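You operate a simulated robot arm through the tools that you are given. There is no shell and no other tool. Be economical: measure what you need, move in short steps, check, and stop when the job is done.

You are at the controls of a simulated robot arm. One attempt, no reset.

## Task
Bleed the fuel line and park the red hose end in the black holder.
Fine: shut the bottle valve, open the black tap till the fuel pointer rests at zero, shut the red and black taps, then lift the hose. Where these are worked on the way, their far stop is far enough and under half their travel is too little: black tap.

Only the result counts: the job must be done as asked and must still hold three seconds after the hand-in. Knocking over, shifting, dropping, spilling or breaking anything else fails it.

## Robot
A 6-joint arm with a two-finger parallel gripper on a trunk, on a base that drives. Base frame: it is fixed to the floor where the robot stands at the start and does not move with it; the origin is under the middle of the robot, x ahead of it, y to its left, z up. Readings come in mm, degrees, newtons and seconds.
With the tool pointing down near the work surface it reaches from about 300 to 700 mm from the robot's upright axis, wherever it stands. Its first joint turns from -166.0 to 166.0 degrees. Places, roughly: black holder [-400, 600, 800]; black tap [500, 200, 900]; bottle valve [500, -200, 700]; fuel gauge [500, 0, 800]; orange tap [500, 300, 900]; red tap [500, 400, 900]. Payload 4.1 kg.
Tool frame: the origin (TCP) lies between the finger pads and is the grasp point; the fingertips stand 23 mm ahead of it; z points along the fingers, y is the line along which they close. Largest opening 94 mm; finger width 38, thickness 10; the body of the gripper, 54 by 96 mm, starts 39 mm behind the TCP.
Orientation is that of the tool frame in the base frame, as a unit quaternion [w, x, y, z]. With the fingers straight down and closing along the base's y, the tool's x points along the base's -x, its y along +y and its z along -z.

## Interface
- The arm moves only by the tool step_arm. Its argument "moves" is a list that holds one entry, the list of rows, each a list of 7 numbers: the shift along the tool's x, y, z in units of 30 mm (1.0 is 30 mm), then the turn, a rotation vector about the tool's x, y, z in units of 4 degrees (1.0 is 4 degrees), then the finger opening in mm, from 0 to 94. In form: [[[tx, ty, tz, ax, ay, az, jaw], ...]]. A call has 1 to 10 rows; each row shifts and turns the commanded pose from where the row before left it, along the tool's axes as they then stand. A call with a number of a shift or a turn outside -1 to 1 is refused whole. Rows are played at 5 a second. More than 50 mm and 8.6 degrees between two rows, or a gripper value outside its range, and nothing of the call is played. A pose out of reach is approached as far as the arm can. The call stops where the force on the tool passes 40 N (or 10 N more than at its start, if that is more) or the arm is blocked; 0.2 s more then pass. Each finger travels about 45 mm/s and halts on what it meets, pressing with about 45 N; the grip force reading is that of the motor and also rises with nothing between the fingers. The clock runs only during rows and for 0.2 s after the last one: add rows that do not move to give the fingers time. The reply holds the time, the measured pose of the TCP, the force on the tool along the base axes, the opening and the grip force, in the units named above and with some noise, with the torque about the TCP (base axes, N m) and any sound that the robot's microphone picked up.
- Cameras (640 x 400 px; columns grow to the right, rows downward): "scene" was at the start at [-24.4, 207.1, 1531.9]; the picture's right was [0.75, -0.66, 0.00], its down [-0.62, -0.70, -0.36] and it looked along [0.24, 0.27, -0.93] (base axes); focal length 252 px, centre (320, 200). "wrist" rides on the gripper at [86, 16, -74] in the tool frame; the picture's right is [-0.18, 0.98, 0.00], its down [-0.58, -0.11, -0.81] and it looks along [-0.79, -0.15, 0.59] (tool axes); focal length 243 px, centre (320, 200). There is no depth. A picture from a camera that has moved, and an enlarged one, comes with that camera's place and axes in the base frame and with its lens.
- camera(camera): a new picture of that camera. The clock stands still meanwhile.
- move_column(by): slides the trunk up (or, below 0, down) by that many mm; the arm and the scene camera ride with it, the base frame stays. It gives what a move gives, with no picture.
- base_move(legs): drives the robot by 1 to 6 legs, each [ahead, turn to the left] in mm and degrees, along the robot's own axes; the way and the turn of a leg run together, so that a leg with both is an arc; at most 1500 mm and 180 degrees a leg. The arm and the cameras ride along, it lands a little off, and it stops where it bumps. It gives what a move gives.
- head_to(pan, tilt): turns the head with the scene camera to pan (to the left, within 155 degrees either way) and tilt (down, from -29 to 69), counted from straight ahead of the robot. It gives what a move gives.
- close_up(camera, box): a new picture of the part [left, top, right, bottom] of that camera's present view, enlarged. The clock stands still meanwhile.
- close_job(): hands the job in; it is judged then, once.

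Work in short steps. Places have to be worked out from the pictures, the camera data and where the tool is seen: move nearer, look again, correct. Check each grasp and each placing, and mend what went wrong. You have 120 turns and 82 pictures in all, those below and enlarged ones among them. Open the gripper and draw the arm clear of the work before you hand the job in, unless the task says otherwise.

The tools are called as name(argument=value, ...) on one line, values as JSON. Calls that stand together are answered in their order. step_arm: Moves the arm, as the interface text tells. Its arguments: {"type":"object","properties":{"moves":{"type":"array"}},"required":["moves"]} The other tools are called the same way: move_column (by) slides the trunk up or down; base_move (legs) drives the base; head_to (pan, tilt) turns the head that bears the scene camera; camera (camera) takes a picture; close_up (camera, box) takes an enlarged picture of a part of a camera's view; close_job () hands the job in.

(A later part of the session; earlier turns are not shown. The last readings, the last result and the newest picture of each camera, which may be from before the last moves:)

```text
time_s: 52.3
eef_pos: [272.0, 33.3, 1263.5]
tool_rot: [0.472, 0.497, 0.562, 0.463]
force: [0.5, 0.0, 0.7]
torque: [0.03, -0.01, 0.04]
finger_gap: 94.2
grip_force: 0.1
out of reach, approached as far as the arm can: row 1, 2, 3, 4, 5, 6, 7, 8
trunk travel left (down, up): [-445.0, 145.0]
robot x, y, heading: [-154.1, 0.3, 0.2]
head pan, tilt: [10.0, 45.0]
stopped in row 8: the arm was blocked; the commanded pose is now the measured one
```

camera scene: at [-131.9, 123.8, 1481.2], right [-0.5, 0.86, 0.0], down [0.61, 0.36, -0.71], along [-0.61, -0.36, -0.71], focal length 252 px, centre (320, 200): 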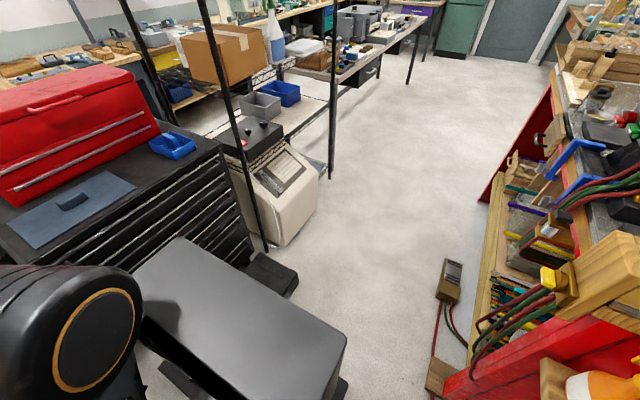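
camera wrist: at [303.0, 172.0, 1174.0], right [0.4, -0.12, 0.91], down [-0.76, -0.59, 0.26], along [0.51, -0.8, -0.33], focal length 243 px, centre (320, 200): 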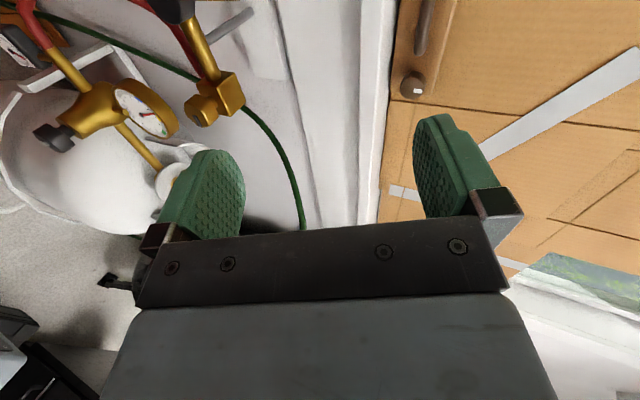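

The arm reaches a near-horizontal tool but only higher up (z≈1263), so the trunk should come down instead. I'll lower it 250 mm and finish the pitch.

move_column(by=-250)

step_arm(moves=[[[0, 0, 1, 0, 0, 0, 94], [0, 0, 1, 0, 0, 0, 94], [0, 0, 0, -0.9, 0, 0, 94], [0, 0, 0, -0.9, 0, 0, 94]]])

camera(camera="scene")

camera(camera="wrist")

```text
time_s: 53.4
eef_pos: [246.5, 32.7, 1022.4]
tool_rot: [0.375, 0.559, 0.65, 0.353]
force: [-0.5, 0.3, 0.1]
torque: [-0.03, 0.01, 0.0]
finger_gap: 94.2
grip_force: 0.0
trunk travel left (down, up): [-375.0, 215.0]
robot x, y, heading: [-154.8, -3.4, 0.1]
head pan, tilt: [10.0, 45.0]
stopped: the arm was blocked; the commanded pose is now the measured one
```

```text
time_s: 54.4
eef_pos: [282.3, 51.4, 1007.6]
tool_rot: [0.351, 0.532, 0.658, 0.402]
force: [-0.4, 0.6, 0.0]
torque: [-0.02, 0.01, -0.01]
finger_gap: 94.0
grip_force: 0.0
out of reach, approached as far as the arm can: row 1, 2, 3
trunk travel left (down, up): [-375.0, 215.0]
robot x, y, heading: [-151.6, -1.4, 0.0]
head pan, tilt: [10.0, 45.0]
```

```text
46 pictures are left
camera scene: at [-131.8, 178.6, 1410.8], right [0.18, -0.98, 0.0], down [-0.7, -0.12, -0.71], along [0.7, 0.12, -0.71], focal length 252 px, centre (320, 200)
```

scene: 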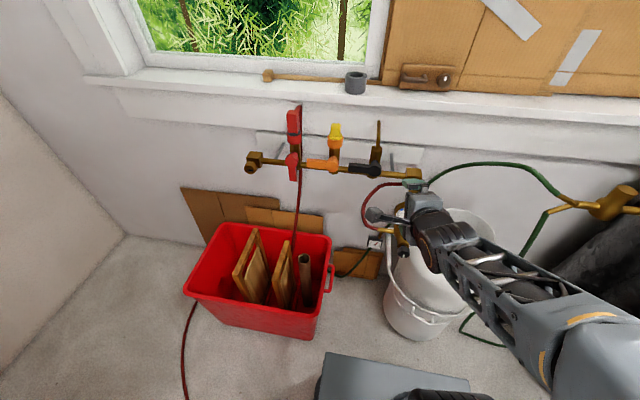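

```text
45 pictures are left
camera wrist: at [206.5, 127.8, 1049.5], right [0.45, -0.07, 0.89], down [-0.65, -0.71, 0.27], along [0.61, -0.7, -0.36], focal length 243 px, centre (320, 200)
```

wrist: 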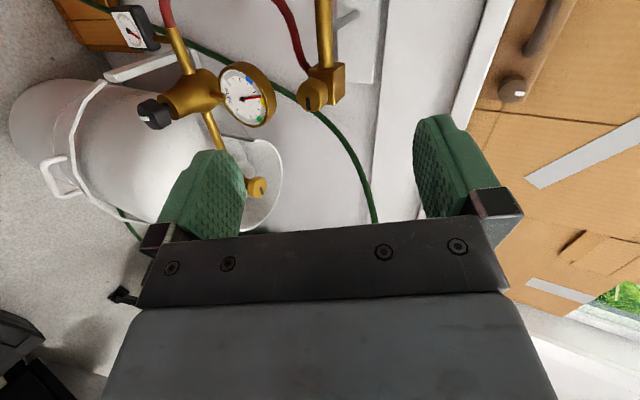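

The arm folds best with its shoulder lower than the tool. I'll raise the hand relative to the body (up and forward), then lower the trunk.

step_arm(moves=[[[-0.1, 0.92, 0, 0, 0, 0, 94], [-0.1, 0.92, 0, 0, 0, 0, 94], [-0.1, 0.92, 0, 0, 0, 0, 94], [-0.1, 0.92, 0, 0, 0, 0, 94], [-0.1, 0.92, 0, 0, 0, 0, 94], [-0.1, 0.92, 0, 0, 0, 0, 94], [-0.1, 0.92, 0, 0, 0, 0, 94], [-0.1, 0.92, 0, 0, 0, 0, 94]]])

move_column(by=-200)

```text
time_s: 56.2
eef_pos: [390.2, 62.2, 1075.5]
tool_rot: [0.356, 0.529, 0.655, 0.406]
force: [-0.4, 0.8, -0.1]
torque: [0.01, -0.01, 0.02]
finger_gap: 93.9
grip_force: 0.1
out of reach, approached as far as the arm can: row 3, 4, 5, 6, 7, 8
trunk travel left (down, up): [-375.0, 215.0]
robot x, y, heading: [-147.9, -0.7, 0.1]
head pan, tilt: [10.0, 45.0]
```

```text
time_s: 58.4
eef_pos: [390.3, 63.5, 875.4]
tool_rot: [0.354, 0.53, 0.654, 0.406]
force: [-0.9, -0.4, 0.3]
torque: [0.01, -0.01, 0.01]
finger_gap: 93.9
grip_force: 0.1
trunk travel left (down, up): [-175.0, 415.0]
robot x, y, heading: [-152.4, 0.0, 0.2]
head pan, tilt: [10.0, 45.0]
```

The trunk is down. I'll raise the hand and level the tool in small steps to see whether it can reach now.

step_arm(moves=[[[-0.03, 0.9, -0.43, 0, 0, 0, 94], [-0.03, 0.9, -0.43, 0, 0, 0, 94], [0, 0, 0, -1, 0, 0, 94], [0, 0, 0, -1, 0, 0, 94], [0, 0, 0, -1, 0, 0, 94], [0, 0, 0, -1, 0, 0, 94]]])

camera(camera="scene")

```text
time_s: 59.8
eef_pos: [387.8, 59.1, 906.2]
tool_rot: [0.421, 0.502, 0.605, 0.452]
force: [0.0, -0.2, 0.1]
torque: [-0.01, 0.03, 0.0]
finger_gap: 94.1
grip_force: 0.0
out of reach, approached as far as the arm can: row 1, 2, 3, 4
trunk travel left (down, up): [-175.0, 415.0]
robot x, y, heading: [-151.8, -2.8, 0.2]
head pan, tilt: [10.0, 45.0]
```

```text
44 pictures are left
camera scene: at [-131.8, 178.6, 1211.0], right [0.18, -0.98, 0.0], down [-0.7, -0.12, -0.71], along [0.7, 0.12, -0.71], focal length 252 px, centre (320, 200)
```

scene: 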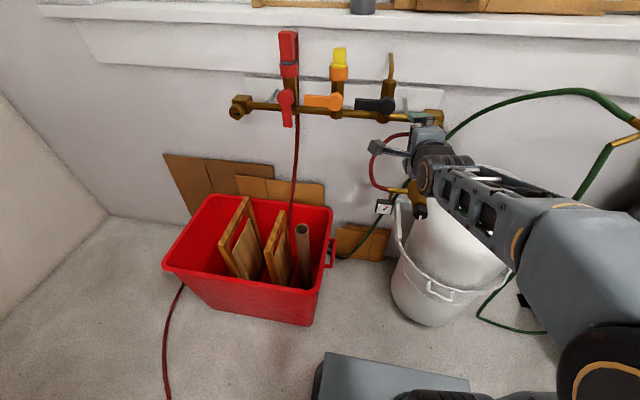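

The last rows were in reach. I'll finish levelling: about 13° more pitch and 8° of yaw so the tool points straight along +x.

step_arm(moves=[[[0, 0, 0, -0.81, -0.5, 0, 94], [0, 0, 0, -0.81, -0.5, 0, 94], [0, 0, 0, -0.81, -0.5, 0, 94], [0, 0, 0, -0.81, -0.5, 0, 94], [0, 0, 0, 0, 0, 0, 94]]])

```text
time_s: 61.0
eef_pos: [389.2, 59.0, 905.2]
tool_rot: [0.516, 0.483, 0.519, 0.481]
force: [0.2, 1.1, 0.8]
torque: [0.01, -0.03, 0.0]
finger_gap: 94.1
grip_force: 0.2
trunk travel left (down, up): [-175.0, 415.0]
robot x, y, heading: [-144.5, 0.5, -0.2]
head pan, tilt: [10.0, 45.0]
```

The tool now points along +x, with its x along +y and its y along +z. I'll move in front of the black lever (y≈170, z≈940) and look.

step_arm(moves=[[[0.7, 0.25, 0, 0, 0, 1, 94], [0.75, 0.25, 0, 0, 0, 0, 94], [0.75, 0.25, 0, 0, 0, 0, 94], [0.75, 0.25, 0, 0, 0, 0, 94], [0.75, 0.2, 0, 0, 0, 0, 94], [0, 0, 0, 0, 0, 0, 94]]])

camera(camera="wrist")

close_up(camera="scene", box=[220, 60, 460, 210])

```text
time_s: 62.4
eef_pos: [386.8, 170.2, 941.0]
tool_rot: [0.499, 0.5, 0.502, 0.499]
force: [0.8, -0.4, 0.2]
torque: [-0.02, 0.02, 0.01]
finger_gap: 94.0
grip_force: 0.1
trunk travel left (down, up): [-175.0, 415.0]
robot x, y, heading: [-150.7, 1.0, -0.2]
head pan, tilt: [10.0, 45.0]
```

```text
43 pictures are left
camera wrist: at [312.7, 258.0, 955.8], right [0.01, -0.18, 0.98], down [-0.81, -0.58, -0.1], along [0.59, -0.79, -0.15], focal length 243 px, centre (320, 200)
```

wrist: 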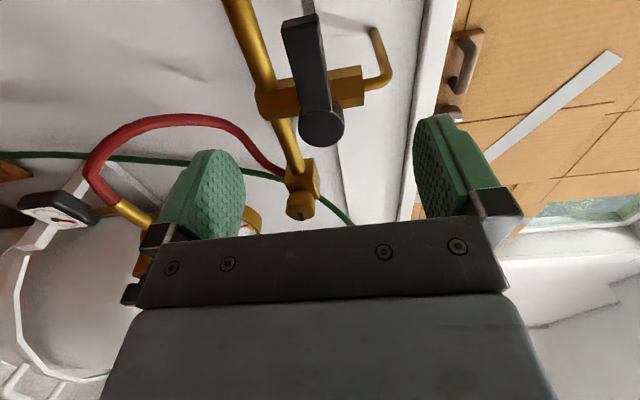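

```text
2.67 times, centred on (340, 135) of scene
camera zoom: at [-131.8, 178.7, 1210.9], right [0.18, -0.98, 0.0], down [-0.7, -0.12, -0.71], along [0.7, 0.12, -0.71], focal length 673 px, centre (267, 373)
```

zoom: 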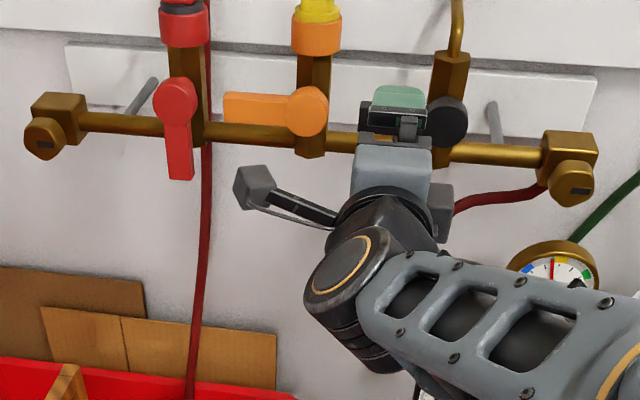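

Triangulating gives the black hub face at [504,115,930], with the lever running to y≈200 about 25 mm tall. I'll move closer with a narrower opening, grip at y≈165, and look again.

step_arm(moves=[[[-0.15, -0.35, 0.8, 0, 0, 0, 60], [0, 0, 0.8, 0, 0, 0, 50], [0, 0, 0.6, 0, 0, 0, 50], [0, 0, 0, 0, 0, 0, 50]]])

camera(camera="wrist")

close_up(camera="scene", box=[310, 60, 470, 160])

```text
time_s: 63.4
eef_pos: [453.8, 167.0, 929.0]
tool_rot: [0.498, 0.5, 0.503, 0.499]
force: [-0.6, -0.7, 0.4]
torque: [-0.02, -0.01, -0.02]
finger_gap: 49.8
grip_force: 0.1
trunk travel left (down, up): [-175.0, 415.0]
robot x, y, heading: [-151.1, 2.9, 0.2]
head pan, tilt: [10.0, 45.0]
```

```text
41 pictures are left
camera wrist: at [378.8, 253.5, 944.6], right [0.01, -0.18, 0.98], down [-0.81, -0.58, -0.1], along [0.59, -0.79, -0.15], focal length 243 px, centre (320, 200)
```

wrist: 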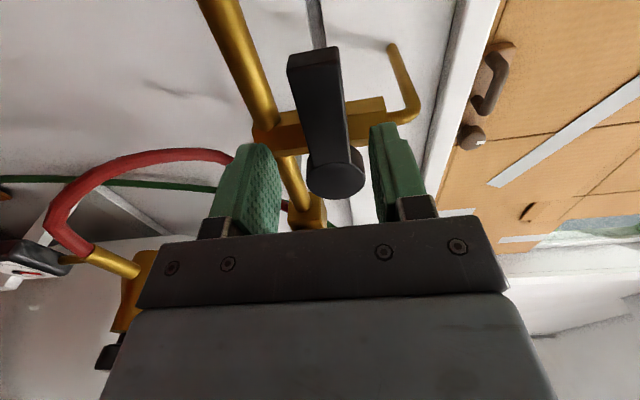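

```text
4.00 times, centred on (390, 110) of scene
camera zoom: at [-131.7, 178.7, 1210.9], right [0.18, -0.98, 0.0], down [-0.7, -0.12, -0.71], along [0.7, 0.12, -0.71], focal length 1009 px, centre (40, 560)
```

zoom: 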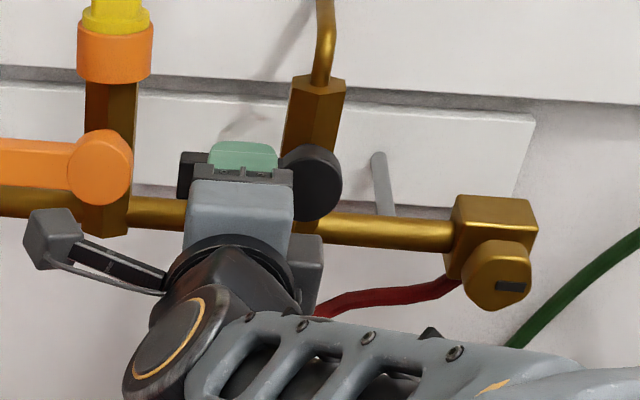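

The lever is centred at z≈930 between the fingers. I'll advance 40 mm so the tips span its thickness, then close.

step_arm(moves=[[[0, 0.03, 0.5, 0, 0, 0, 50], [0, 0, 0.5, 0, 0, 0, 50], [0, 0, 0.35, 0, 0, 0, 50], [0, 0, 0, 0, 0, 0, 20], [0, 0, 0, 0, 0, 0, 15], [0, 0, 0, 0, 0, 0, 15]]])

camera(camera="wrist")

```text
time_s: 64.8
eef_pos: [494.5, 165.5, 932.1]
tool_rot: [0.5, 0.499, 0.501, 0.5]
force: [8.1, 2.4, 14.3]
torque: [-0.58, 0.12, 0.52]
finger_gap: 24.9
grip_force: 45.2
trunk travel left (down, up): [-175.0, 415.0]
robot x, y, heading: [-151.1, 0.2, 0.3]
head pan, tilt: [10.0, 45.0]
```

```text
39 pictures are left
camera wrist: at [419.6, 253.9, 947.1], right [0.0, -0.18, 0.98], down [-0.8, -0.58, -0.11], along [0.59, -0.79, -0.15], focal length 243 px, centre (320, 200)
```

wrist: 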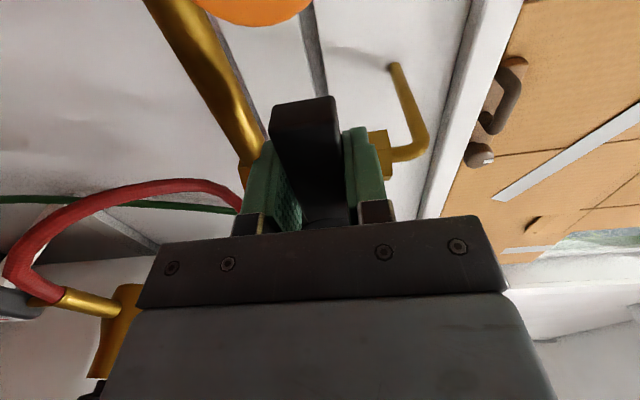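

Gripped the lever (24.9 mm). Red's open lever hangs down, so I'll swing black down about the hub (r≈50), starting with a few degrees to check resistance.

step_arm(moves=[[[0, -0.116, 0, 0, 0, -1, 15], [-0.004, -0.116, 0, 0, 0, -1, 15], [-0.004, -0.116, 0, 0, 0, -1, 15], [-0.004, -0.116, 0, 0, 0, -1, 15]]])

```text
time_s: 65.8
eef_pos: [494.4, 163.8, 920.6]
tool_rot: [0.566, 0.424, 0.565, 0.426]
force: [19.2, 4.9, 31.8]
torque: [-1.36, 0.47, 1.0]
finger_gap: 24.6
grip_force: 44.8
trunk travel left (down, up): [-175.0, 415.0]
robot x, y, heading: [-153.2, 0.8, 0.3]
head pan, tilt: [10.0, 45.0]
```

It moved 16° with 32 N of resistance. I'll check that the lever itself is turning.

camera(camera="wrist")

close_up(camera="scene", box=[310, 60, 470, 160])

```text
38 pictures are left
camera wrist: at [419.5, 253.2, 910.5], right [0.0, 0.1, 1.0], down [-0.8, -0.59, 0.05], along [0.59, -0.8, 0.08], focal length 243 px, centre (320, 200)
```

wrist: 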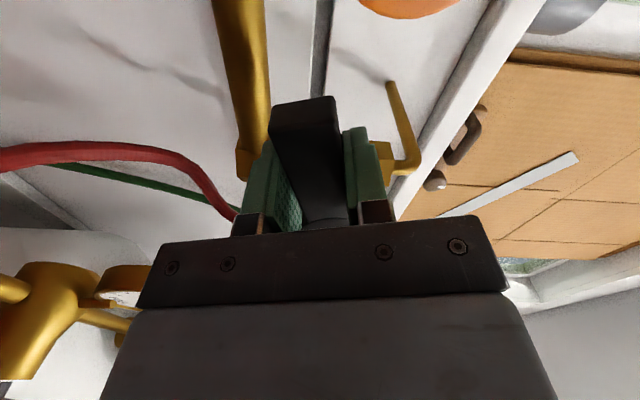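

```text
4.00 times, centred on (390, 110) of scene
camera zoom: at [-132.3, 178.7, 1211.2], right [0.18, -0.98, 0.0], down [-0.7, -0.12, -0.71], along [0.7, 0.12, -0.71], focal length 1009 px, centre (40, 560)
```

zoom: 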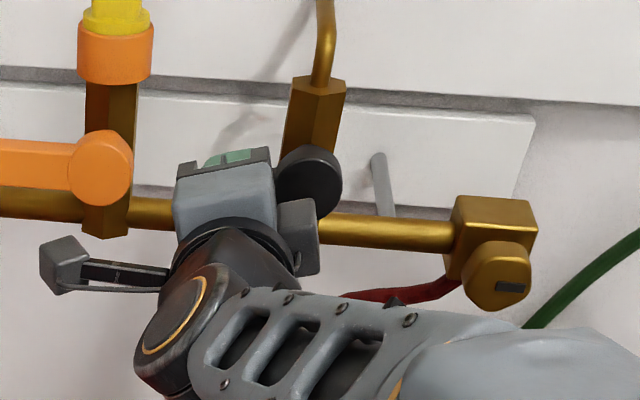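

The lever turns with the gripper. I'll continue the arc, easing the residual upward load slightly.

step_arm(moves=[[[0, -0.03, 0, 0, 0, -0.7, 15], [-0.003, -0.08, 0, 0, 0, -0.7, 15], [-0.003, -0.08, 0, 0, 0, -0.7, 15], [-0.003, -0.08, 0, 0, 0, -0.7, 15], [-0.003, -0.08, 0, 0, 0, -0.7, 15], [-0.003, -0.08, 0, 0, 0, -0.7, 15], [-0.003, -0.08, 0, 0, 0, -0.7, 15], [-0.003, -0.08, 0, 0, 0, -0.7, 15]]])

```text
time_s: 67.6
eef_pos: [494.0, 158.8, 905.1]
tool_rot: [0.637, 0.305, 0.636, 0.31]
force: [20.2, 8.6, 33.7]
torque: [-1.29, 0.47, 0.39]
finger_gap: 24.8
grip_force: 45.0
trunk travel left (down, up): [-175.0, 415.0]
robot x, y, heading: [-148.9, 1.2, 0.2]
head pan, tilt: [10.0, 45.0]
```

At 38° now. I'll continue the swing.

step_arm(moves=[[[0, -0.05, 0, 0, 0, -0.8, 15], [0, -0.09, 0, 0, 0, -0.8, 15], [0, -0.09, 0, 0, 0, -0.8, 15], [0, -0.09, 0, 0, 0, -0.8, 15], [0, -0.09, 0, 0, 0, -0.8, 15], [0, -0.09, 0, 0, 0, -0.8, 15], [0, -0.09, 0, 0, 0, -0.8, 15], [0, -0.09, 0, 0, 0, -0.8, 15], [0, -0.09, 0, 0, 0, -0.8, 15]]])

close_up(camera="scene", box=[310, 60, 470, 160])

```text
time_s: 69.6
eef_pos: [493.9, 140.2, 892.2]
tool_rot: [0.695, 0.138, 0.691, 0.141]
force: [19.2, 14.1, 36.2]
torque: [-1.14, 0.57, 0.14]
finger_gap: 25.2
grip_force: 45.7
trunk travel left (down, up): [-175.0, 415.0]
robot x, y, heading: [-153.1, 2.8, 0.1]
head pan, tilt: [10.0, 45.0]
```

```text
4.00 times, centred on (390, 110) of scene
camera zoom: at [-132.8, 179.7, 1210.9], right [0.18, -0.98, 0.0], down [-0.7, -0.13, -0.71], along [0.7, 0.12, -0.71], focal length 1009 px, centre (40, 560)
```

zoom: 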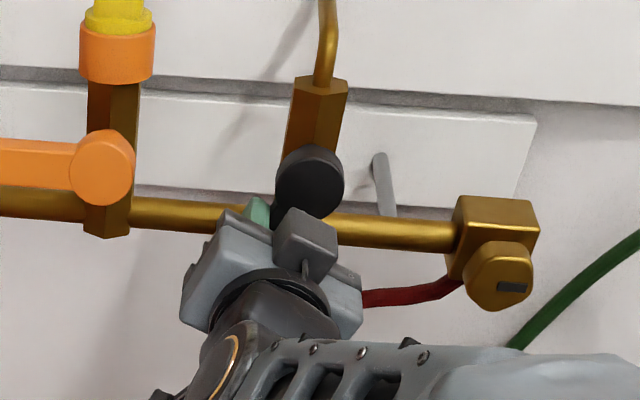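

At about 67° now. I'll finish the last ~23° to the far stop, then check the gauge.

step_arm(moves=[[[-0.05, -0.1, 0, 0, 0, -0.7, 15], [-0.05, -0.1, 0, 0, 0, -0.7, 15], [-0.02, -0.1, 0, 0, 0, -0.7, 15], [0, -0.1, 0, 0, 0, -0.7, 15], [0, -0.1, 0, 0, 0, -0.7, 15], [0, -0.1, 0, 0, 0, -0.7, 15], [0, -0.1, 0, 0, 0, -0.7, 15], [0, -0.1, 0, 0, 0, -0.7, 15]]])

camera(camera="scene")

close_up(camera="scene", box=[310, 60, 470, 235])

```text
time_s: 71.2
eef_pos: [493.8, 126.2, 887.4]
tool_rot: [0.708, 0.008, 0.706, 0.023]
force: [4.6, 22.0, 6.2]
torque: [-0.95, 0.79, -0.02]
finger_gap: 25.0
grip_force: 45.1
trunk travel left (down, up): [-175.0, 415.0]
robot x, y, heading: [-150.8, 1.4, 1.0]
head pan, tilt: [10.0, 45.0]
stopped in row 8: the force on the tool passed its limit (the readings are from after the stop); the commanded pose is now the measured one
```

```text
35 pictures are left
camera scene: at [-133.6, 181.5, 1210.0], right [0.19, -0.98, 0.0], down [-0.69, -0.13, -0.71], along [0.69, 0.13, -0.71], focal length 252 px, centre (320, 200)
```

scene: 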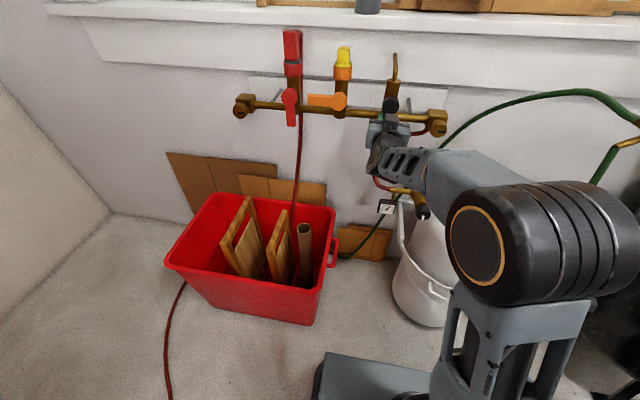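

```text
2.29 times, centred on (390, 148) of scene
camera zoom: at [-133.6, 181.5, 1210.0], right [0.19, -0.98, 0.0], down [-0.69, -0.13, -0.71], along [0.69, 0.13, -0.71], focal length 577 px, centre (160, 320)
```

zoom: 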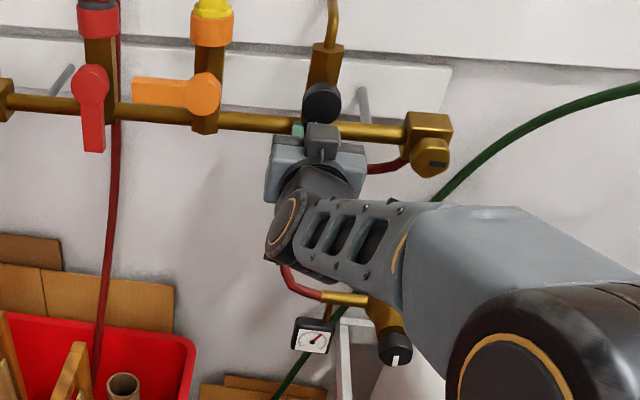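

The far stop is reached at about 87°. The arm hides the gauge, so I'll release, back straight out, and look.

step_arm(moves=[[[0, 0, 0, 0, 0, 0, 50], [0, 0, 0, 0, 0, 0, 50], [0, 0, -0.7, 0, 0, 0, 50], [0, 0, -0.8, 0, 0, 0, 50], [0, 0, -0.8, 0, 0, 0, 50], [0.7, 0, 0, 0, 0, 0, 50], [0, 0, 0, 0, 0, 0, 50], [0, 0, 0, 0, 0, 0, 50]]])

camera(camera="scene")

camera(camera="wrist")

```text
time_s: 73.0
eef_pos: [425.3, 120.5, 866.9]
tool_rot: [0.707, 0.014, 0.706, 0.021]
force: [0.4, -0.1, -0.4]
torque: [0.01, -0.01, -0.01]
finger_gap: 49.9
grip_force: 0.0
trunk travel left (down, up): [-175.0, 415.0]
robot x, y, heading: [-154.0, -2.9, 0.6]
head pan, tilt: [10.0, 45.0]
```

```text
33 pictures are left
camera scene: at [-132.8, 179.3, 1210.9], right [0.18, -0.98, 0.0], down [-0.7, -0.13, -0.71], along [0.7, 0.13, -0.71], focal length 252 px, centre (320, 200)
```

scene: 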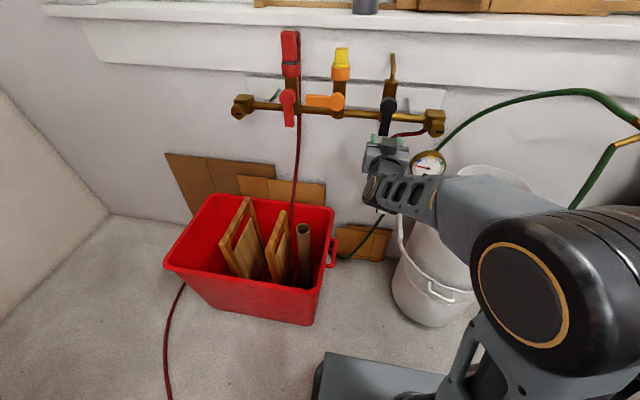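

```text
32 pictures are left
camera wrist: at [351.3, 141.7, 780.3], right [-0.01, 0.97, 0.23], down [-0.81, -0.15, 0.57], along [0.59, -0.18, 0.79], focal length 243 px, centre (320, 200)
```

wrist: 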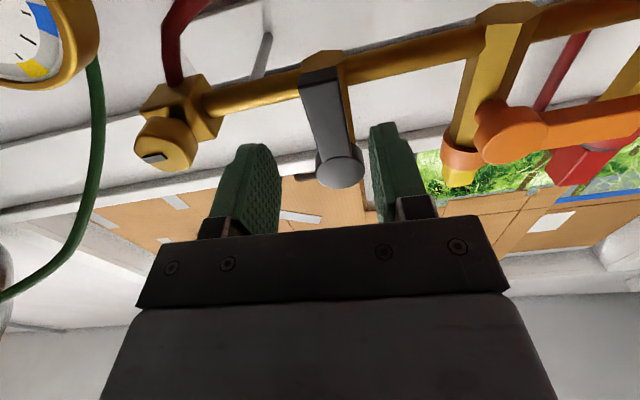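

The lever hangs down and the gauge is visible again, so I'll zoom on it.

close_up(camera="scene", box=[400, 135, 464, 175])

```text
10.00 times, centred on (432, 155) of scene
camera zoom: at [-132.8, 179.3, 1210.9], right [0.18, -0.98, 0.0], down [-0.7, -0.13, -0.71], along [0.7, 0.13, -0.71], focal length 2523 px, centre (-800, 650)
```

zoom: 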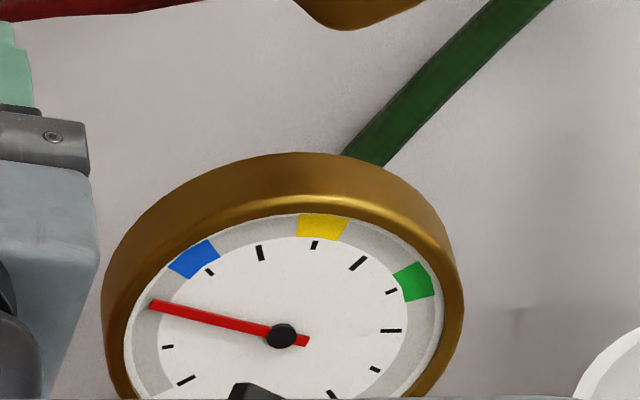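

The pointer is falling, so the bottle really is shut and the line is bleeding. I'll wait some seconds and look again.

step_arm(moves=[[[0, 0, 0, 0, 0, 0, 50], [0, 0, 0, 0, 0, 0, 50], [0, 0, 0, 0, 0, 0, 50], [0, 0, 0, 0, 0, 0, 50], [0, 0, 0, 0, 0, 0, 50], [0, 0, 0, 0, 0, 0, 50], [0, 0, 0, 0, 0, 0, 50], [0, 0, 0, 0, 0, 0, 50], [0, 0, 0, 0, 0, 0, 50], [0, 0, 0, 0, 0, 0, 50]]])

step_arm(moves=[[[0, 0, 0, 0, 0, 0, 50], [0, 0, 0, 0, 0, 0, 50], [0, 0, 0, 0, 0, 0, 50], [0, 0, 0, 0, 0, 0, 50], [0, 0, 0, 0, 0, 0, 50], [0, 0, 0, 0, 0, 0, 50], [0, 0, 0, 0, 0, 0, 50], [0, 0, 0, 0, 0, 0, 50], [0, 0, 0, 0, 0, 0, 50], [0, 0, 0, 0, 0, 0, 50]]])

close_up(camera="scene", box=[400, 135, 464, 175])

```text
time_s: 75.2
eef_pos: [426.0, 119.7, 866.6]
tool_rot: [0.707, 0.014, 0.706, 0.021]
force: [0.7, -0.8, -0.2]
torque: [-0.02, -0.01, -0.04]
finger_gap: 50.1
grip_force: 0.1
trunk travel left (down, up): [-175.0, 415.0]
robot x, y, heading: [-149.5, -0.7, 0.9]
head pan, tilt: [10.0, 45.0]
```

```text
time_s: 77.5
eef_pos: [426.0, 121.8, 867.1]
tool_rot: [0.707, 0.013, 0.706, 0.022]
force: [0.7, -0.3, 0.1]
torque: [-0.01, 0.01, -0.01]
finger_gap: 50.1
grip_force: 0.0
trunk travel left (down, up): [-175.0, 415.0]
robot x, y, heading: [-146.7, 0.6, 0.4]
head pan, tilt: [10.0, 45.0]
```

```text
10.00 times, centred on (432, 155) of scene
camera zoom: at [-132.8, 179.3, 1210.9], right [0.18, -0.98, 0.0], down [-0.7, -0.13, -0.71], along [0.7, 0.13, -0.71], focal length 2523 px, centre (-800, 650)
```

zoom: 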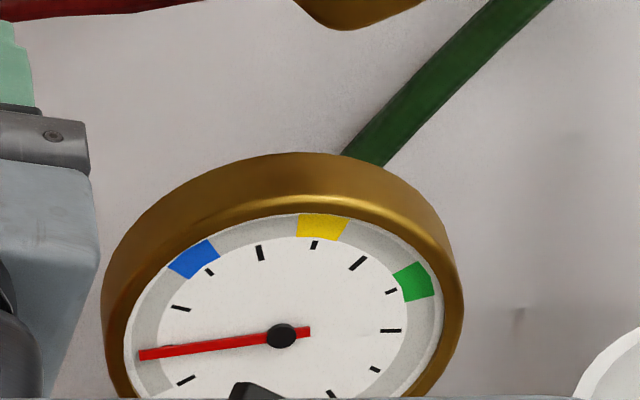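

It's near the second tick, and the first tick at lower left is the zero end. I'll wait more.

step_arm(moves=[[[0, 0, 0, 0, 0, 0, 50], [0, 0, 0, 0, 0, 0, 50], [0, 0, 0, 0, 0, 0, 50], [0, 0, 0, 0, 0, 0, 50], [0, 0, 0, 0, 0, 0, 50], [0, 0, 0, 0, 0, 0, 50], [0, 0, 0, 0, 0, 0, 50], [0, 0, 0, 0, 0, 0, 50], [0, 0, 0, 0, 0, 0, 50], [0, 0, 0, 0, 0, 0, 50]]])

step_arm(moves=[[[0, 0, 0, 0, 0, 0, 50], [0, 0, 0, 0, 0, 0, 50], [0, 0, 0, 0, 0, 0, 50], [0, 0, 0, 0, 0, 0, 50], [0, 0, 0, 0, 0, 0, 50], [0, 0, 0, 0, 0, 0, 50], [0, 0, 0, 0, 0, 0, 50], [0, 0, 0, 0, 0, 0, 50], [0, 0, 0, 0, 0, 0, 50], [0, 0, 0, 0, 0, 0, 50]]])

step_arm(moves=[[[0, 0, 0, 0, 0, 0, 50], [0, 0, 0, 0, 0, 0, 50], [0, 0, 0, 0, 0, 0, 50], [0, 0, 0, 0, 0, 0, 50], [0, 0, 0, 0, 0, 0, 50], [0, 0, 0, 0, 0, 0, 50], [0, 0, 0, 0, 0, 0, 50], [0, 0, 0, 0, 0, 0, 50], [0, 0, 0, 0, 0, 0, 50], [0, 0, 0, 0, 0, 0, 50]]])

step_arm(moves=[[[0, 0, 0, 0, 0, 0, 50], [0, 0, 0, 0, 0, 0, 50], [0, 0, 0, 0, 0, 0, 50], [0, 0, 0, 0, 0, 0, 50], [0, 0, 0, 0, 0, 0, 50], [0, 0, 0, 0, 0, 0, 50], [0, 0, 0, 0, 0, 0, 50], [0, 0, 0, 0, 0, 0, 50], [0, 0, 0, 0, 0, 0, 50], [0, 0, 0, 0, 0, 0, 50]]])

close_up(camera="scene", box=[400, 135, 464, 175])

```text
time_s: 79.7
eef_pos: [426.3, 121.9, 868.1]
tool_rot: [0.707, 0.013, 0.706, 0.022]
force: [-0.2, 0.3, -0.4]
torque: [-0.02, 0.02, -0.03]
finger_gap: 50.1
grip_force: 0.0
trunk travel left (down, up): [-175.0, 415.0]
robot x, y, heading: [-149.6, 0.2, 0.4]
head pan, tilt: [10.0, 45.0]
```

```text
time_s: 81.8
eef_pos: [426.5, 121.1, 867.3]
tool_rot: [0.707, 0.014, 0.706, 0.022]
force: [0.8, 0.9, 0.3]
torque: [-0.02, -0.02, 0.04]
finger_gap: 49.8
grip_force: 0.0
trunk travel left (down, up): [-175.0, 415.0]
robot x, y, heading: [-149.0, 1.9, 0.4]
head pan, tilt: [10.0, 45.0]
```

```text
time_s: 84.0
eef_pos: [426.4, 122.0, 867.6]
tool_rot: [0.707, 0.014, 0.706, 0.023]
force: [0.1, -0.9, -0.5]
torque: [0.03, 0.0, 0.0]
finger_gap: 50.2
grip_force: 0.0
trunk travel left (down, up): [-175.0, 415.0]
robot x, y, heading: [-148.9, 0.3, 0.6]
head pan, tilt: [10.0, 45.0]
```

```text
time_s: 86.2
eef_pos: [426.0, 121.5, 866.6]
tool_rot: [0.707, 0.014, 0.706, 0.022]
force: [0.3, 0.6, -0.3]
torque: [0.02, 0.02, -0.01]
finger_gap: 50.1
grip_force: 0.1
trunk travel left (down, up): [-175.0, 415.0]
robot x, y, heading: [-149.2, -3.2, 0.4]
head pan, tilt: [10.0, 45.0]
```

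```text
10.00 times, centred on (432, 155) of scene
camera zoom: at [-132.8, 179.3, 1210.9], right [0.18, -0.98, 0.0], down [-0.7, -0.13, -0.71], along [0.7, 0.13, -0.71], focal length 2523 px, centre (-800, 650)
```

zoom: 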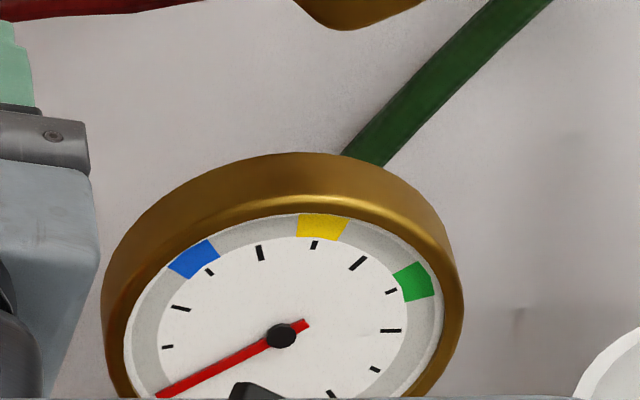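

The pointer rests on the zero tick. I'll leave black open and move to the red lever (hub ≈[504,378,933]), which hangs down and suits the present tool orientation.

step_arm(moves=[[[0, 0.95, -0.2, 0, 0, 0, 50], [-0.1, 0.95, -0.2, 0, 0, 0, 50], [-0.1, 0.95, 0, 0, 0, 0, 50], [-0.1, 0.95, 0, 0, 0, 0, 50], [-0.1, 0.95, 0, 0, 0, 0, 50], [-0.1, 0.95, 0, 0, 0, 0, 50], [0, 0.95, 0, 0, 0, 0, 50], [0, 0.95, 0, 0, 0, 0, 50], [0, 0.95, 0, 0, 0, 0, 50], [0, 0, 0, 0, 0, 0, 50]]])

camera(camera="wrist")

camera(camera="scene")

```text
time_s: 88.5
eef_pos: [409.9, 375.1, 893.6]
tool_rot: [0.707, 0.012, 0.706, 0.022]
force: [0.5, 0.4, -0.6]
torque: [0.01, 0.02, -0.01]
finger_gap: 49.9
grip_force: 0.0
trunk travel left (down, up): [-175.0, 415.0]
robot x, y, heading: [-151.0, 0.6, 0.5]
head pan, tilt: [10.0, 45.0]
```

```text
28 pictures are left
camera wrist: at [335.5, 396.4, 807.5], right [-0.01, 0.97, 0.23], down [-0.81, -0.15, 0.57], along [0.59, -0.18, 0.79], focal length 243 px, centre (320, 200)
```

wrist: 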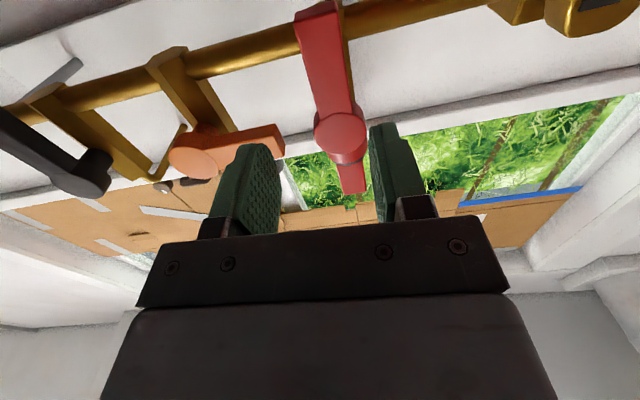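

```text
27 pictures are left
camera scene: at [-132.8, 179.4, 1210.9], right [0.18, -0.98, 0.0], down [-0.7, -0.13, -0.71], along [0.7, 0.13, -0.71], focal length 252 px, centre (320, 200)
```

scene: 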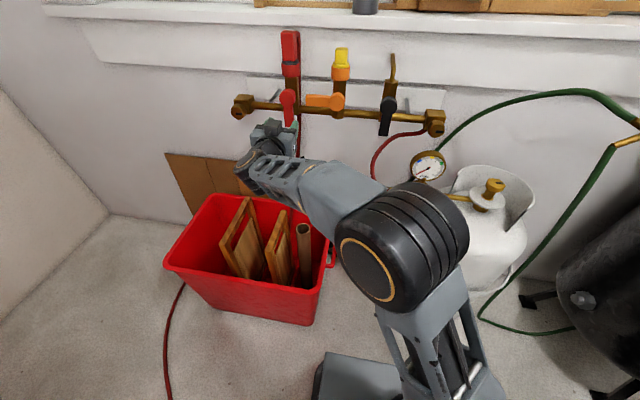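

Combined views give the red hub near [504,381,938] with its lever straight down to z≈856. I'll align at y 381, z 887, advance to x≈494 and grip.

step_arm(moves=[[[0.2, 0.2, 0.6, 0, 0, 0, 50], [0, 0, 0.8, 0, 0, 0, 50], [0, 0, 0.8, 0, 0, 0, 50], [0, 0, 0.6, 0, 0, 0, 50], [0, 0, 0, 0, 0, 0, 50]]])

camera(camera="wrist")

```text
time_s: 89.7
eef_pos: [493.6, 382.8, 887.5]
tool_rot: [0.707, 0.014, 0.706, 0.021]
force: [-0.3, 0.5, -0.6]
torque: [0.0, 0.01, 0.01]
finger_gap: 50.1
grip_force: 0.1
trunk travel left (down, up): [-175.0, 415.0]
robot x, y, heading: [-154.8, -0.6, 0.6]
head pan, tilt: [10.0, 45.0]
```

```text
26 pictures are left
camera wrist: at [419.7, 404.1, 801.6], right [-0.01, 0.97, 0.23], down [-0.81, -0.15, 0.57], along [0.59, -0.18, 0.79], focal length 243 px, centre (320, 200)
```

wrist: 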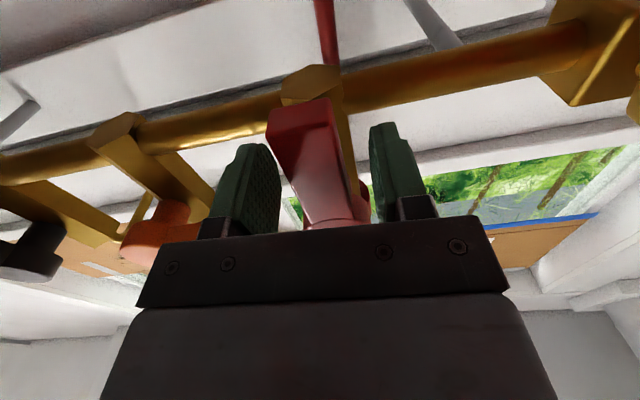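

The red lever is between the fingers. I'll close, then swing it toward +y (orange's shut direction) in a short test arc.

step_arm(moves=[[[0, 0, 0, 0, 0, 0, 20], [0, 0, 0, 0, 0, 0, 15], [0, 0, 0, 0, 0, 0, 15], [0, 0, 0, 0, 0, 0, 15], [0, 0.09, 0, 0, 0, 0.8, 15], [0, 0.09, 0, 0, 0, 0.8, 15], [0, 0.09, 0, 0, 0, 0.8, 15], [0, 0.09, 0, 0, 0, 0.8, 15]]])

```text
time_s: 91.5
eef_pos: [493.5, 395.4, 889.8]
tool_rot: [0.701, 0.092, 0.7, 0.1]
force: [0.6, 13.8, 1.3]
torque: [-0.65, -1.16, -0.45]
finger_gap: 25.0
grip_force: 44.7
trunk travel left (down, up): [-175.0, 415.0]
robot x, y, heading: [-148.4, -2.6, 0.4]
head pan, tilt: [10.0, 45.0]
```

It's turning freely. I'll continue the arc.

step_arm(moves=[[[0, 0.116, 0, 0, 0, 1, 15], [0, 0.116, 0, 0, 0, 1, 15], [0, 0.116, 0, 0, 0, 1, 15], [0, 0.116, 0, 0, 0, 1, 15], [0, 0.116, 0, 0, 0, 1, 15], [0, 0.116, 0, 0, 0, 1, 15], [0, 0.116, 0, 0, 0, 1, 15], [0, 0.116, 0, 0, 0, 1, 15]]])

step_arm(moves=[[[0, 0.1, 0, 0, 0, 0.9, 15], [0, 0.1, 0, 0, 0, 0.9, 15], [0, 0.1, 0, 0, 0, 0.9, 15], [0, 0.1, 0, 0, 0, 0.9, 15], [0, 0.1, 0, 0, 0, 0.9, 15], [0, 0.1, 0, 0, 0, 0.9, 15], [0, 0.1, 0, 0, 0, 0.9, 15]]])

```text
time_s: 93.2
eef_pos: [495.2, 416.6, 901.1]
tool_rot: [0.645, 0.284, 0.648, 0.289]
force: [-24.7, -20.6, -20.0]
torque: [1.18, -0.41, -0.99]
finger_gap: 25.0
grip_force: 44.9
trunk travel left (down, up): [-175.0, 415.0]
robot x, y, heading: [-152.0, -0.7, 0.3]
head pan, tilt: [10.0, 45.0]
```

```text
time_s: 94.4
eef_pos: [494.5, 422.7, 911.7]
tool_rot: [0.598, 0.372, 0.603, 0.375]
force: [-8.3, -10.3, -3.0]
torque: [0.34, 0.44, 0.27]
finger_gap: 25.1
grip_force: 45.1
trunk travel left (down, up): [-175.0, 415.0]
robot x, y, heading: [-152.0, -1.2, 0.5]
head pan, tilt: [10.0, 45.0]
stopped in row 5: the force on the tool passed its limit (the readings are from after the stop); the commanded pose is now the measured one
```

At about 64°; the stop was just accumulated load, now relieved. I'll continue in smaller steps.

step_arm(moves=[[[0, 0.09, 0, 0, 0, 0.8, 15], [0, 0.09, 0, 0, 0, 0.8, 15], [0, 0.09, 0, 0, 0, 0.8, 15], [0, 0.09, 0, 0, 0, 0.8, 15], [0, 0.09, 0, 0, 0, 0.8, 15], [0, 0.09, 0, 0, 0, 0.8, 15], [0, 0.09, 0, 0, 0, 0.8, 15], [0, 0.09, 0, 0, 0, 0.8, 15], [0, 0.09, 0, 0, 0, 0.8, 15]]])

close_up(camera="scene", box=[220, 50, 460, 200])

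```text
time_s: 96.1
eef_pos: [493.9, 427.5, 929.4]
tool_rot: [0.511, 0.488, 0.514, 0.487]
force: [-10.5, -9.5, -1.7]
torque: [0.18, -0.22, 0.73]
finger_gap: 25.0
grip_force: 44.9
trunk travel left (down, up): [-175.0, 415.0]
robot x, y, heading: [-150.8, 0.6, 0.5]
head pan, tilt: [10.0, 45.0]
stopped in row 8: the force on the tool passed its limit (the readings are from after the stop); the commanded pose is now the measured one
```

```text
2.67 times, centred on (340, 125) of scene
camera zoom: at [-133.3, 178.2, 1211.4], right [0.18, -0.98, 0.0], down [-0.7, -0.13, -0.71], along [0.7, 0.13, -0.71], focal length 673 px, centre (267, 400)
```

zoom: 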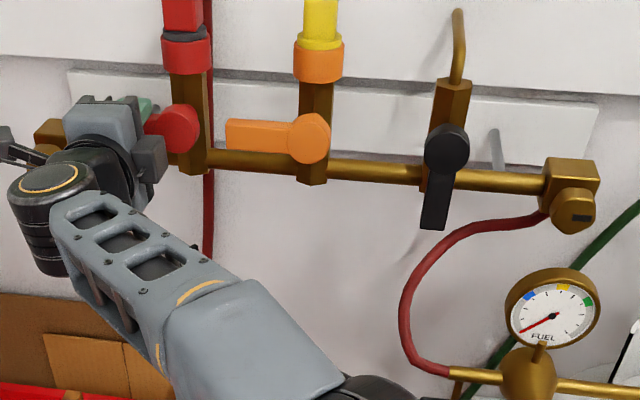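

At about 87°. I'll push a little further up to be sure it sits on its stop.

step_arm(moves=[[[0, 0.1, 0, 0, 0, 0.6, 15], [0, 0.1, 0, 0, 0, 0.6, 15], [0, 0.1, 0, 0, 0, 0.6, 15], [0, 0.1, 0, 0, 0, 0.5, 15], [0, 0.1, 0, 0, 0, 0.4, 15]]])

```text
time_s: 96.9
eef_pos: [495.1, 428.6, 932.0]
tool_rot: [0.484, 0.515, 0.49, 0.51]
force: [-7.6, -6.8, -3.7]
torque: [-1.74, -0.35, 0.55]
finger_gap: 26.4
grip_force: 45.2
trunk travel left (down, up): [-175.0, 415.0]
robot x, y, heading: [-150.8, -3.1, 0.4]
head pan, tilt: [10.0, 45.0]
stopped in row 3: the force on the tool passed its limit (the readings are from after the stop); the commanded pose is now the measured one
```

The fingers started to pry open against a stop, so red is shut. I'll release, back out and verify.

step_arm(moves=[[[0, 0, 0, 0, 0, 0, 50], [0, 0, 0, 0, 0, 0, 50], [0, 0, -0.8, 0, 0, 0, 50], [0, 0, -0.8, 0, 0, 0, 50], [0, 0, -0.8, 0, 0, 0, 50], [0, 0, -0.4, 0, 0, 0, 50], [-1, 0, 0, 0, 0, -1, 50]]])

step_arm(moves=[[[0, 0, 0, 0, 0, -1, 50], [0, 0, 0, 0, 0, -1, 50], [0, 0, 0, 0, 0, -1, 50], [0, 0, 0, 0, 0, -1, 50], [0, 0, 0, 0, 0, -1, 50], [0, 0, 0, 0, 0, -1, 50], [0, 0, 0, 0, 0, -1, 50], [0, 0, 0, 0, 0, -1, 50], [0, 0, 0, 0, 0, -1, 50], [0, 0, 0, 0, 0, -1, 50]]])

step_arm(moves=[[[0, 0, 0, 0, 0, -1, 50], [0, 0, 0, 0, 0, -1, 50], [0, 0, 0, 0, 0, -1, 50], [0, 0, 0, 0, 0, -1, 50], [0, 0, 0, 0, 0, -1, 50], [0, 0, 0, 0, 0, -1, 50], [0, 0, 0, 0, 0, -1, 50], [0, 0, 0, 0, 0, -1, 50], [0, 0, 0, 0, 0, -1, 50], [0, 0, 0, 0, 0, -1, 50]]])

close_up(camera="scene", box=[220, 50, 460, 200])

```text
time_s: 98.5
eef_pos: [411.8, 397.9, 930.1]
tool_rot: [0.5, 0.499, 0.508, 0.493]
force: [0.0, -0.2, -0.9]
torque: [0.0, -0.01, -0.03]
finger_gap: 50.1
grip_force: 0.0
trunk travel left (down, up): [-175.0, 415.0]
robot x, y, heading: [-150.3, 1.8, 0.4]
head pan, tilt: [10.0, 45.0]
```

```text
time_s: 100.7
eef_pos: [411.0, 399.1, 931.0]
tool_rot: [0.639, 0.295, 0.648, 0.291]
force: [0.4, 0.3, -0.6]
torque: [-0.02, -0.02, 0.01]
finger_gap: 50.2
grip_force: 0.0
trunk travel left (down, up): [-175.0, 415.0]
robot x, y, heading: [-151.9, -2.8, 0.3]
head pan, tilt: [10.0, 45.0]
```

```text
time_s: 102.9
eef_pos: [411.6, 398.9, 930.8]
tool_rot: [0.7, 0.056, 0.71, 0.056]
force: [-1.0, 0.0, 0.1]
torque: [0.06, 0.02, 0.0]
finger_gap: 50.0
grip_force: 0.0
trunk travel left (down, up): [-175.0, 415.0]
robot x, y, heading: [-151.3, 1.7, 0.3]
head pan, tilt: [10.0, 45.0]
```

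```text
2.67 times, centred on (340, 125) of scene
camera zoom: at [-132.7, 179.0, 1210.9], right [0.18, -0.98, 0.0], down [-0.7, -0.13, -0.71], along [0.7, 0.13, -0.71], focal length 673 px, centre (267, 400)
```

zoom: 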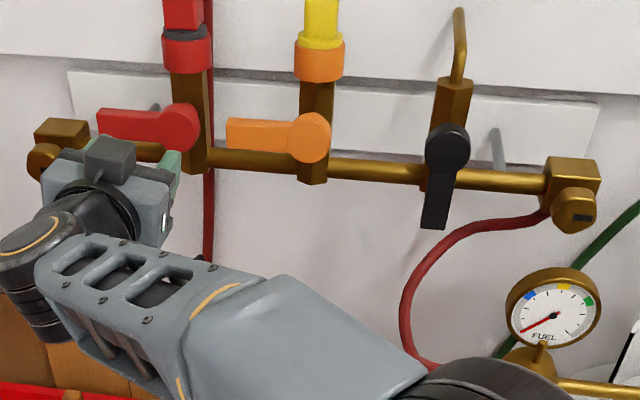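

Red is shut, parallel to orange. I'll zoom the gauge once before shutting black.

close_up(camera="scene", box=[400, 145, 464, 185])

step_arm(moves=[[[0.3, -0.95, 0, 0, 0, -0.8, 50], [0.3, -0.95, 0, 0, 0, -0.5, 50], [0.3, -0.95, 0, 0, 0, 0, 50], [0.3, -0.95, 0, 0, 0, 0, 50], [0, -0.95, 0, 0, 0, 0, 50], [0, -0.95, 0, 0, 0, 0, 50], [0, -0.95, 0, 0, 0, 0, 50], [0, -0.95, 0, 0, 0, 0, 50], [0, -0.95, 0, 0, 0, 0, 50], [0, -0.5, 0, 0, 0, 0, 50]]])

```text
10.00 times, centred on (432, 165) of scene
camera zoom: at [-132.7, 179.0, 1210.9], right [0.18, -0.98, 0.0], down [-0.7, -0.13, -0.71], along [0.7, 0.13, -0.71], focal length 2523 px, centre (-800, 550)
```

zoom: 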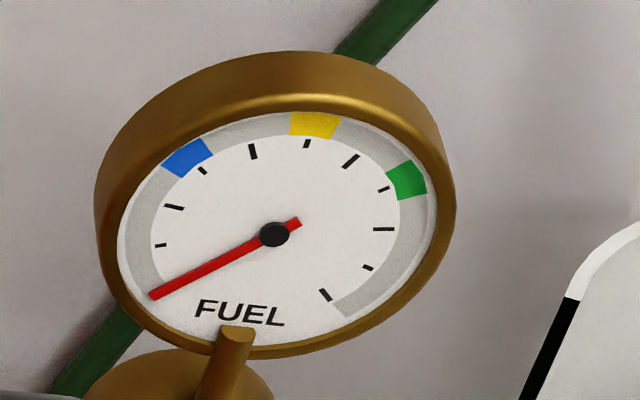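

```text
time_s: 105.1
eef_pos: [410.6, 130.6, 874.1]
tool_rot: [0.702, 0.024, 0.711, 0.025]
force: [-0.7, 0.4, 0.1]
torque: [-0.01, -0.01, 0.0]
finger_gap: 50.1
grip_force: 0.0
trunk travel left (down, up): [-175.0, 415.0]
robot x, y, heading: [-149.6, -1.5, 0.4]
head pan, tilt: [10.0, 45.0]
```

The pointer is at rest on zero. I'll go in on the black lever at y≈125, z≈887.

step_arm(moves=[[[-0.4, -0.15, 0.5, 0, 0, 0, 50], [0, 0, 0.7, 0, 0, 0, 50], [0, 0, 0.8, 0, 0, 0, 50], [0, 0, 0.8, 0, 0, 0, 50], [0, 0, 0, 0, 0, 0, 50]]])

camera(camera="wrist")

```text
time_s: 106.3
eef_pos: [494.2, 127.2, 883.1]
tool_rot: [0.702, 0.024, 0.712, 0.025]
force: [-0.2, 0.3, 0.3]
torque: [-0.02, 0.01, 0.02]
finger_gap: 50.0
grip_force: 0.0
trunk travel left (down, up): [-175.0, 415.0]
robot x, y, heading: [-149.0, -1.7, 0.4]
head pan, tilt: [10.0, 45.0]
```

```text
22 pictures are left
camera wrist: at [419.6, 149.7, 798.9], right [0.0, 0.97, 0.25], down [-0.8, -0.15, 0.58], along [0.6, -0.2, 0.77], focal length 243 px, centre (320, 200)
```

wrist: 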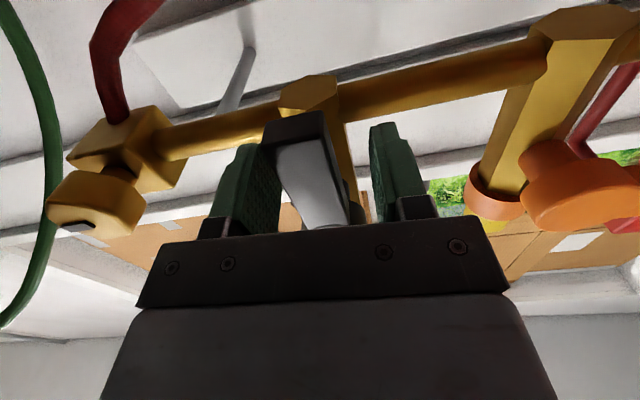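

The lever is between the fingers. I'll close and swing it back toward +y.

step_arm(moves=[[[0, -0.08, 0, 0, 0, 0, 25], [0, 0, 0, 0, 0, 0, 15], [0, 0, 0, 0, 0, 0, 15], [0, 0, 0, 0, 0, 0, 15], [0, 0.1, 0, 0, 0, 0.8, 15], [0, 0.1, 0, 0, 0, 0.8, 15], [0, 0.1, 0, 0, 0, 0.8, 15], [0, 0.1, 0, 0, 0, 0.8, 15], [0, 0.1, 0, 0, 0, 0.8, 15], [0, 0.1, 0, 0, 0, 0.8, 15]]])

step_arm(moves=[[[0, 0.1, 0, 0, 0, 0.8, 15], [0, 0.1, 0, 0, 0, 0.8, 15], [0, 0.1, 0, 0, 0, 0.8, 15], [0, 0.1, 0, 0, 0, 0.8, 15], [0, 0.1, 0, 0, 0, 0.8, 15], [0, 0.1, 0, 0, 0, 0.8, 15], [0, 0.1, 0, 0, 0, 0.8, 15], [0, 0.1, 0, 0, 0, 0.8, 15], [0, 0.1, 0, 0, 0, 0.8, 15], [0, 0.1, 0, 0, 0, 0.8, 15]]])

```text
time_s: 108.5
eef_pos: [494.9, 142.7, 888.0]
tool_rot: [0.688, 0.142, 0.697, 0.14]
force: [3.8, 11.9, 6.1]
torque: [-0.67, 0.81, 0.5]
finger_gap: 24.9
grip_force: 45.2
trunk travel left (down, up): [-175.0, 415.0]
robot x, y, heading: [-151.2, 0.7, 0.5]
head pan, tilt: [10.0, 45.0]
```

```text
time_s: 110.7
eef_pos: [494.3, 162.8, 905.1]
tool_rot: [0.622, 0.331, 0.631, 0.325]
force: [-13.4, -12.7, -11.9]
torque: [0.8, 0.27, 0.67]
finger_gap: 25.2
grip_force: 45.0
trunk travel left (down, up): [-175.0, 415.0]
robot x, y, heading: [-150.5, 0.5, 0.4]
head pan, tilt: [10.0, 45.0]
```

Angle is about 55° now. I'll continue to the stop.

step_arm(moves=[[[0, 0.095, 0, 0, 0, 0.8, 15], [0, 0.095, 0, 0, 0, 0.8, 15], [0, 0.095, 0, 0, 0, 0.8, 15], [0, 0.095, 0, 0, 0, 0.8, 15], [0, 0.095, 0, 0, 0, 0.8, 15], [0, 0.095, 0, 0, 0, 0.8, 15], [0, 0.095, 0, 0, 0, 0.8, 15], [0, 0.095, 0, 0, 0, 0.8, 15], [0, 0.095, 0, 0, 0, 0.8, 15], [0, 0.095, 0, 0, 0, 0.8, 15]]])

step_arm(moves=[[[0, 0.1, 0, 0, 0, 0.6, 15], [0, 0.1, 0, 0, 0, 0.6, 15], [0, 0.1, 0, 0, 0, 0.6, 15], [0, 0.1, 0, 0, 0, 0.5, 15], [0, 0.1, 0, 0, 0, 0.4, 15]]])

close_up(camera="scene", box=[220, 50, 460, 200])

```text
time_s: 111.9
eef_pos: [494.7, 168.0, 917.2]
tool_rot: [0.572, 0.414, 0.581, 0.406]
force: [-5.4, -9.6, -3.6]
torque: [0.24, -0.21, 0.39]
finger_gap: 24.8
grip_force: 45.2
trunk travel left (down, up): [-175.0, 415.0]
robot x, y, heading: [-148.7, -2.1, 0.3]
head pan, tilt: [10.0, 45.0]
stopped in row 6: the force on the tool passed its limit (the readings are from after the stop); the commanded pose is now the measured one
```

```text
time_s: 112.9
eef_pos: [495.0, 172.5, 924.1]
tool_rot: [0.538, 0.459, 0.55, 0.445]
force: [-7.5, -8.9, -1.8]
torque: [0.19, -0.5, 0.27]
finger_gap: 25.0
grip_force: 45.3
trunk travel left (down, up): [-175.0, 415.0]
robot x, y, heading: [-152.1, -1.5, -0.1]
head pan, tilt: [10.0, 45.0]
stopped in row 4: the force on the tool passed its limit (the readings are from after the stop); the commanded pose is now the measured one
```

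```text
2.67 times, centred on (340, 125) of scene
camera zoom: at [-132.7, 178.0, 1211.4], right [0.17, -0.98, 0.0], down [-0.7, -0.12, -0.71], along [0.7, 0.12, -0.71], focal length 673 px, centre (267, 400)
```

zoom: 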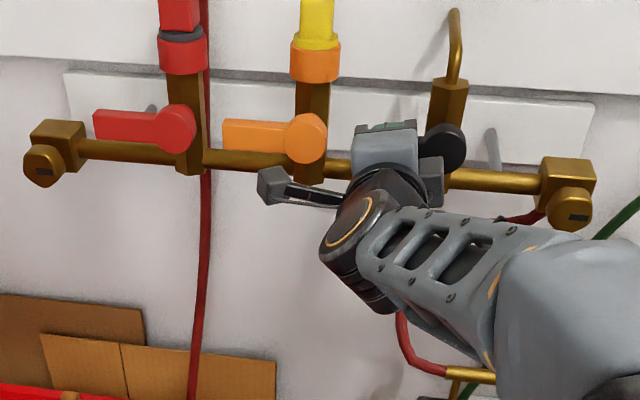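

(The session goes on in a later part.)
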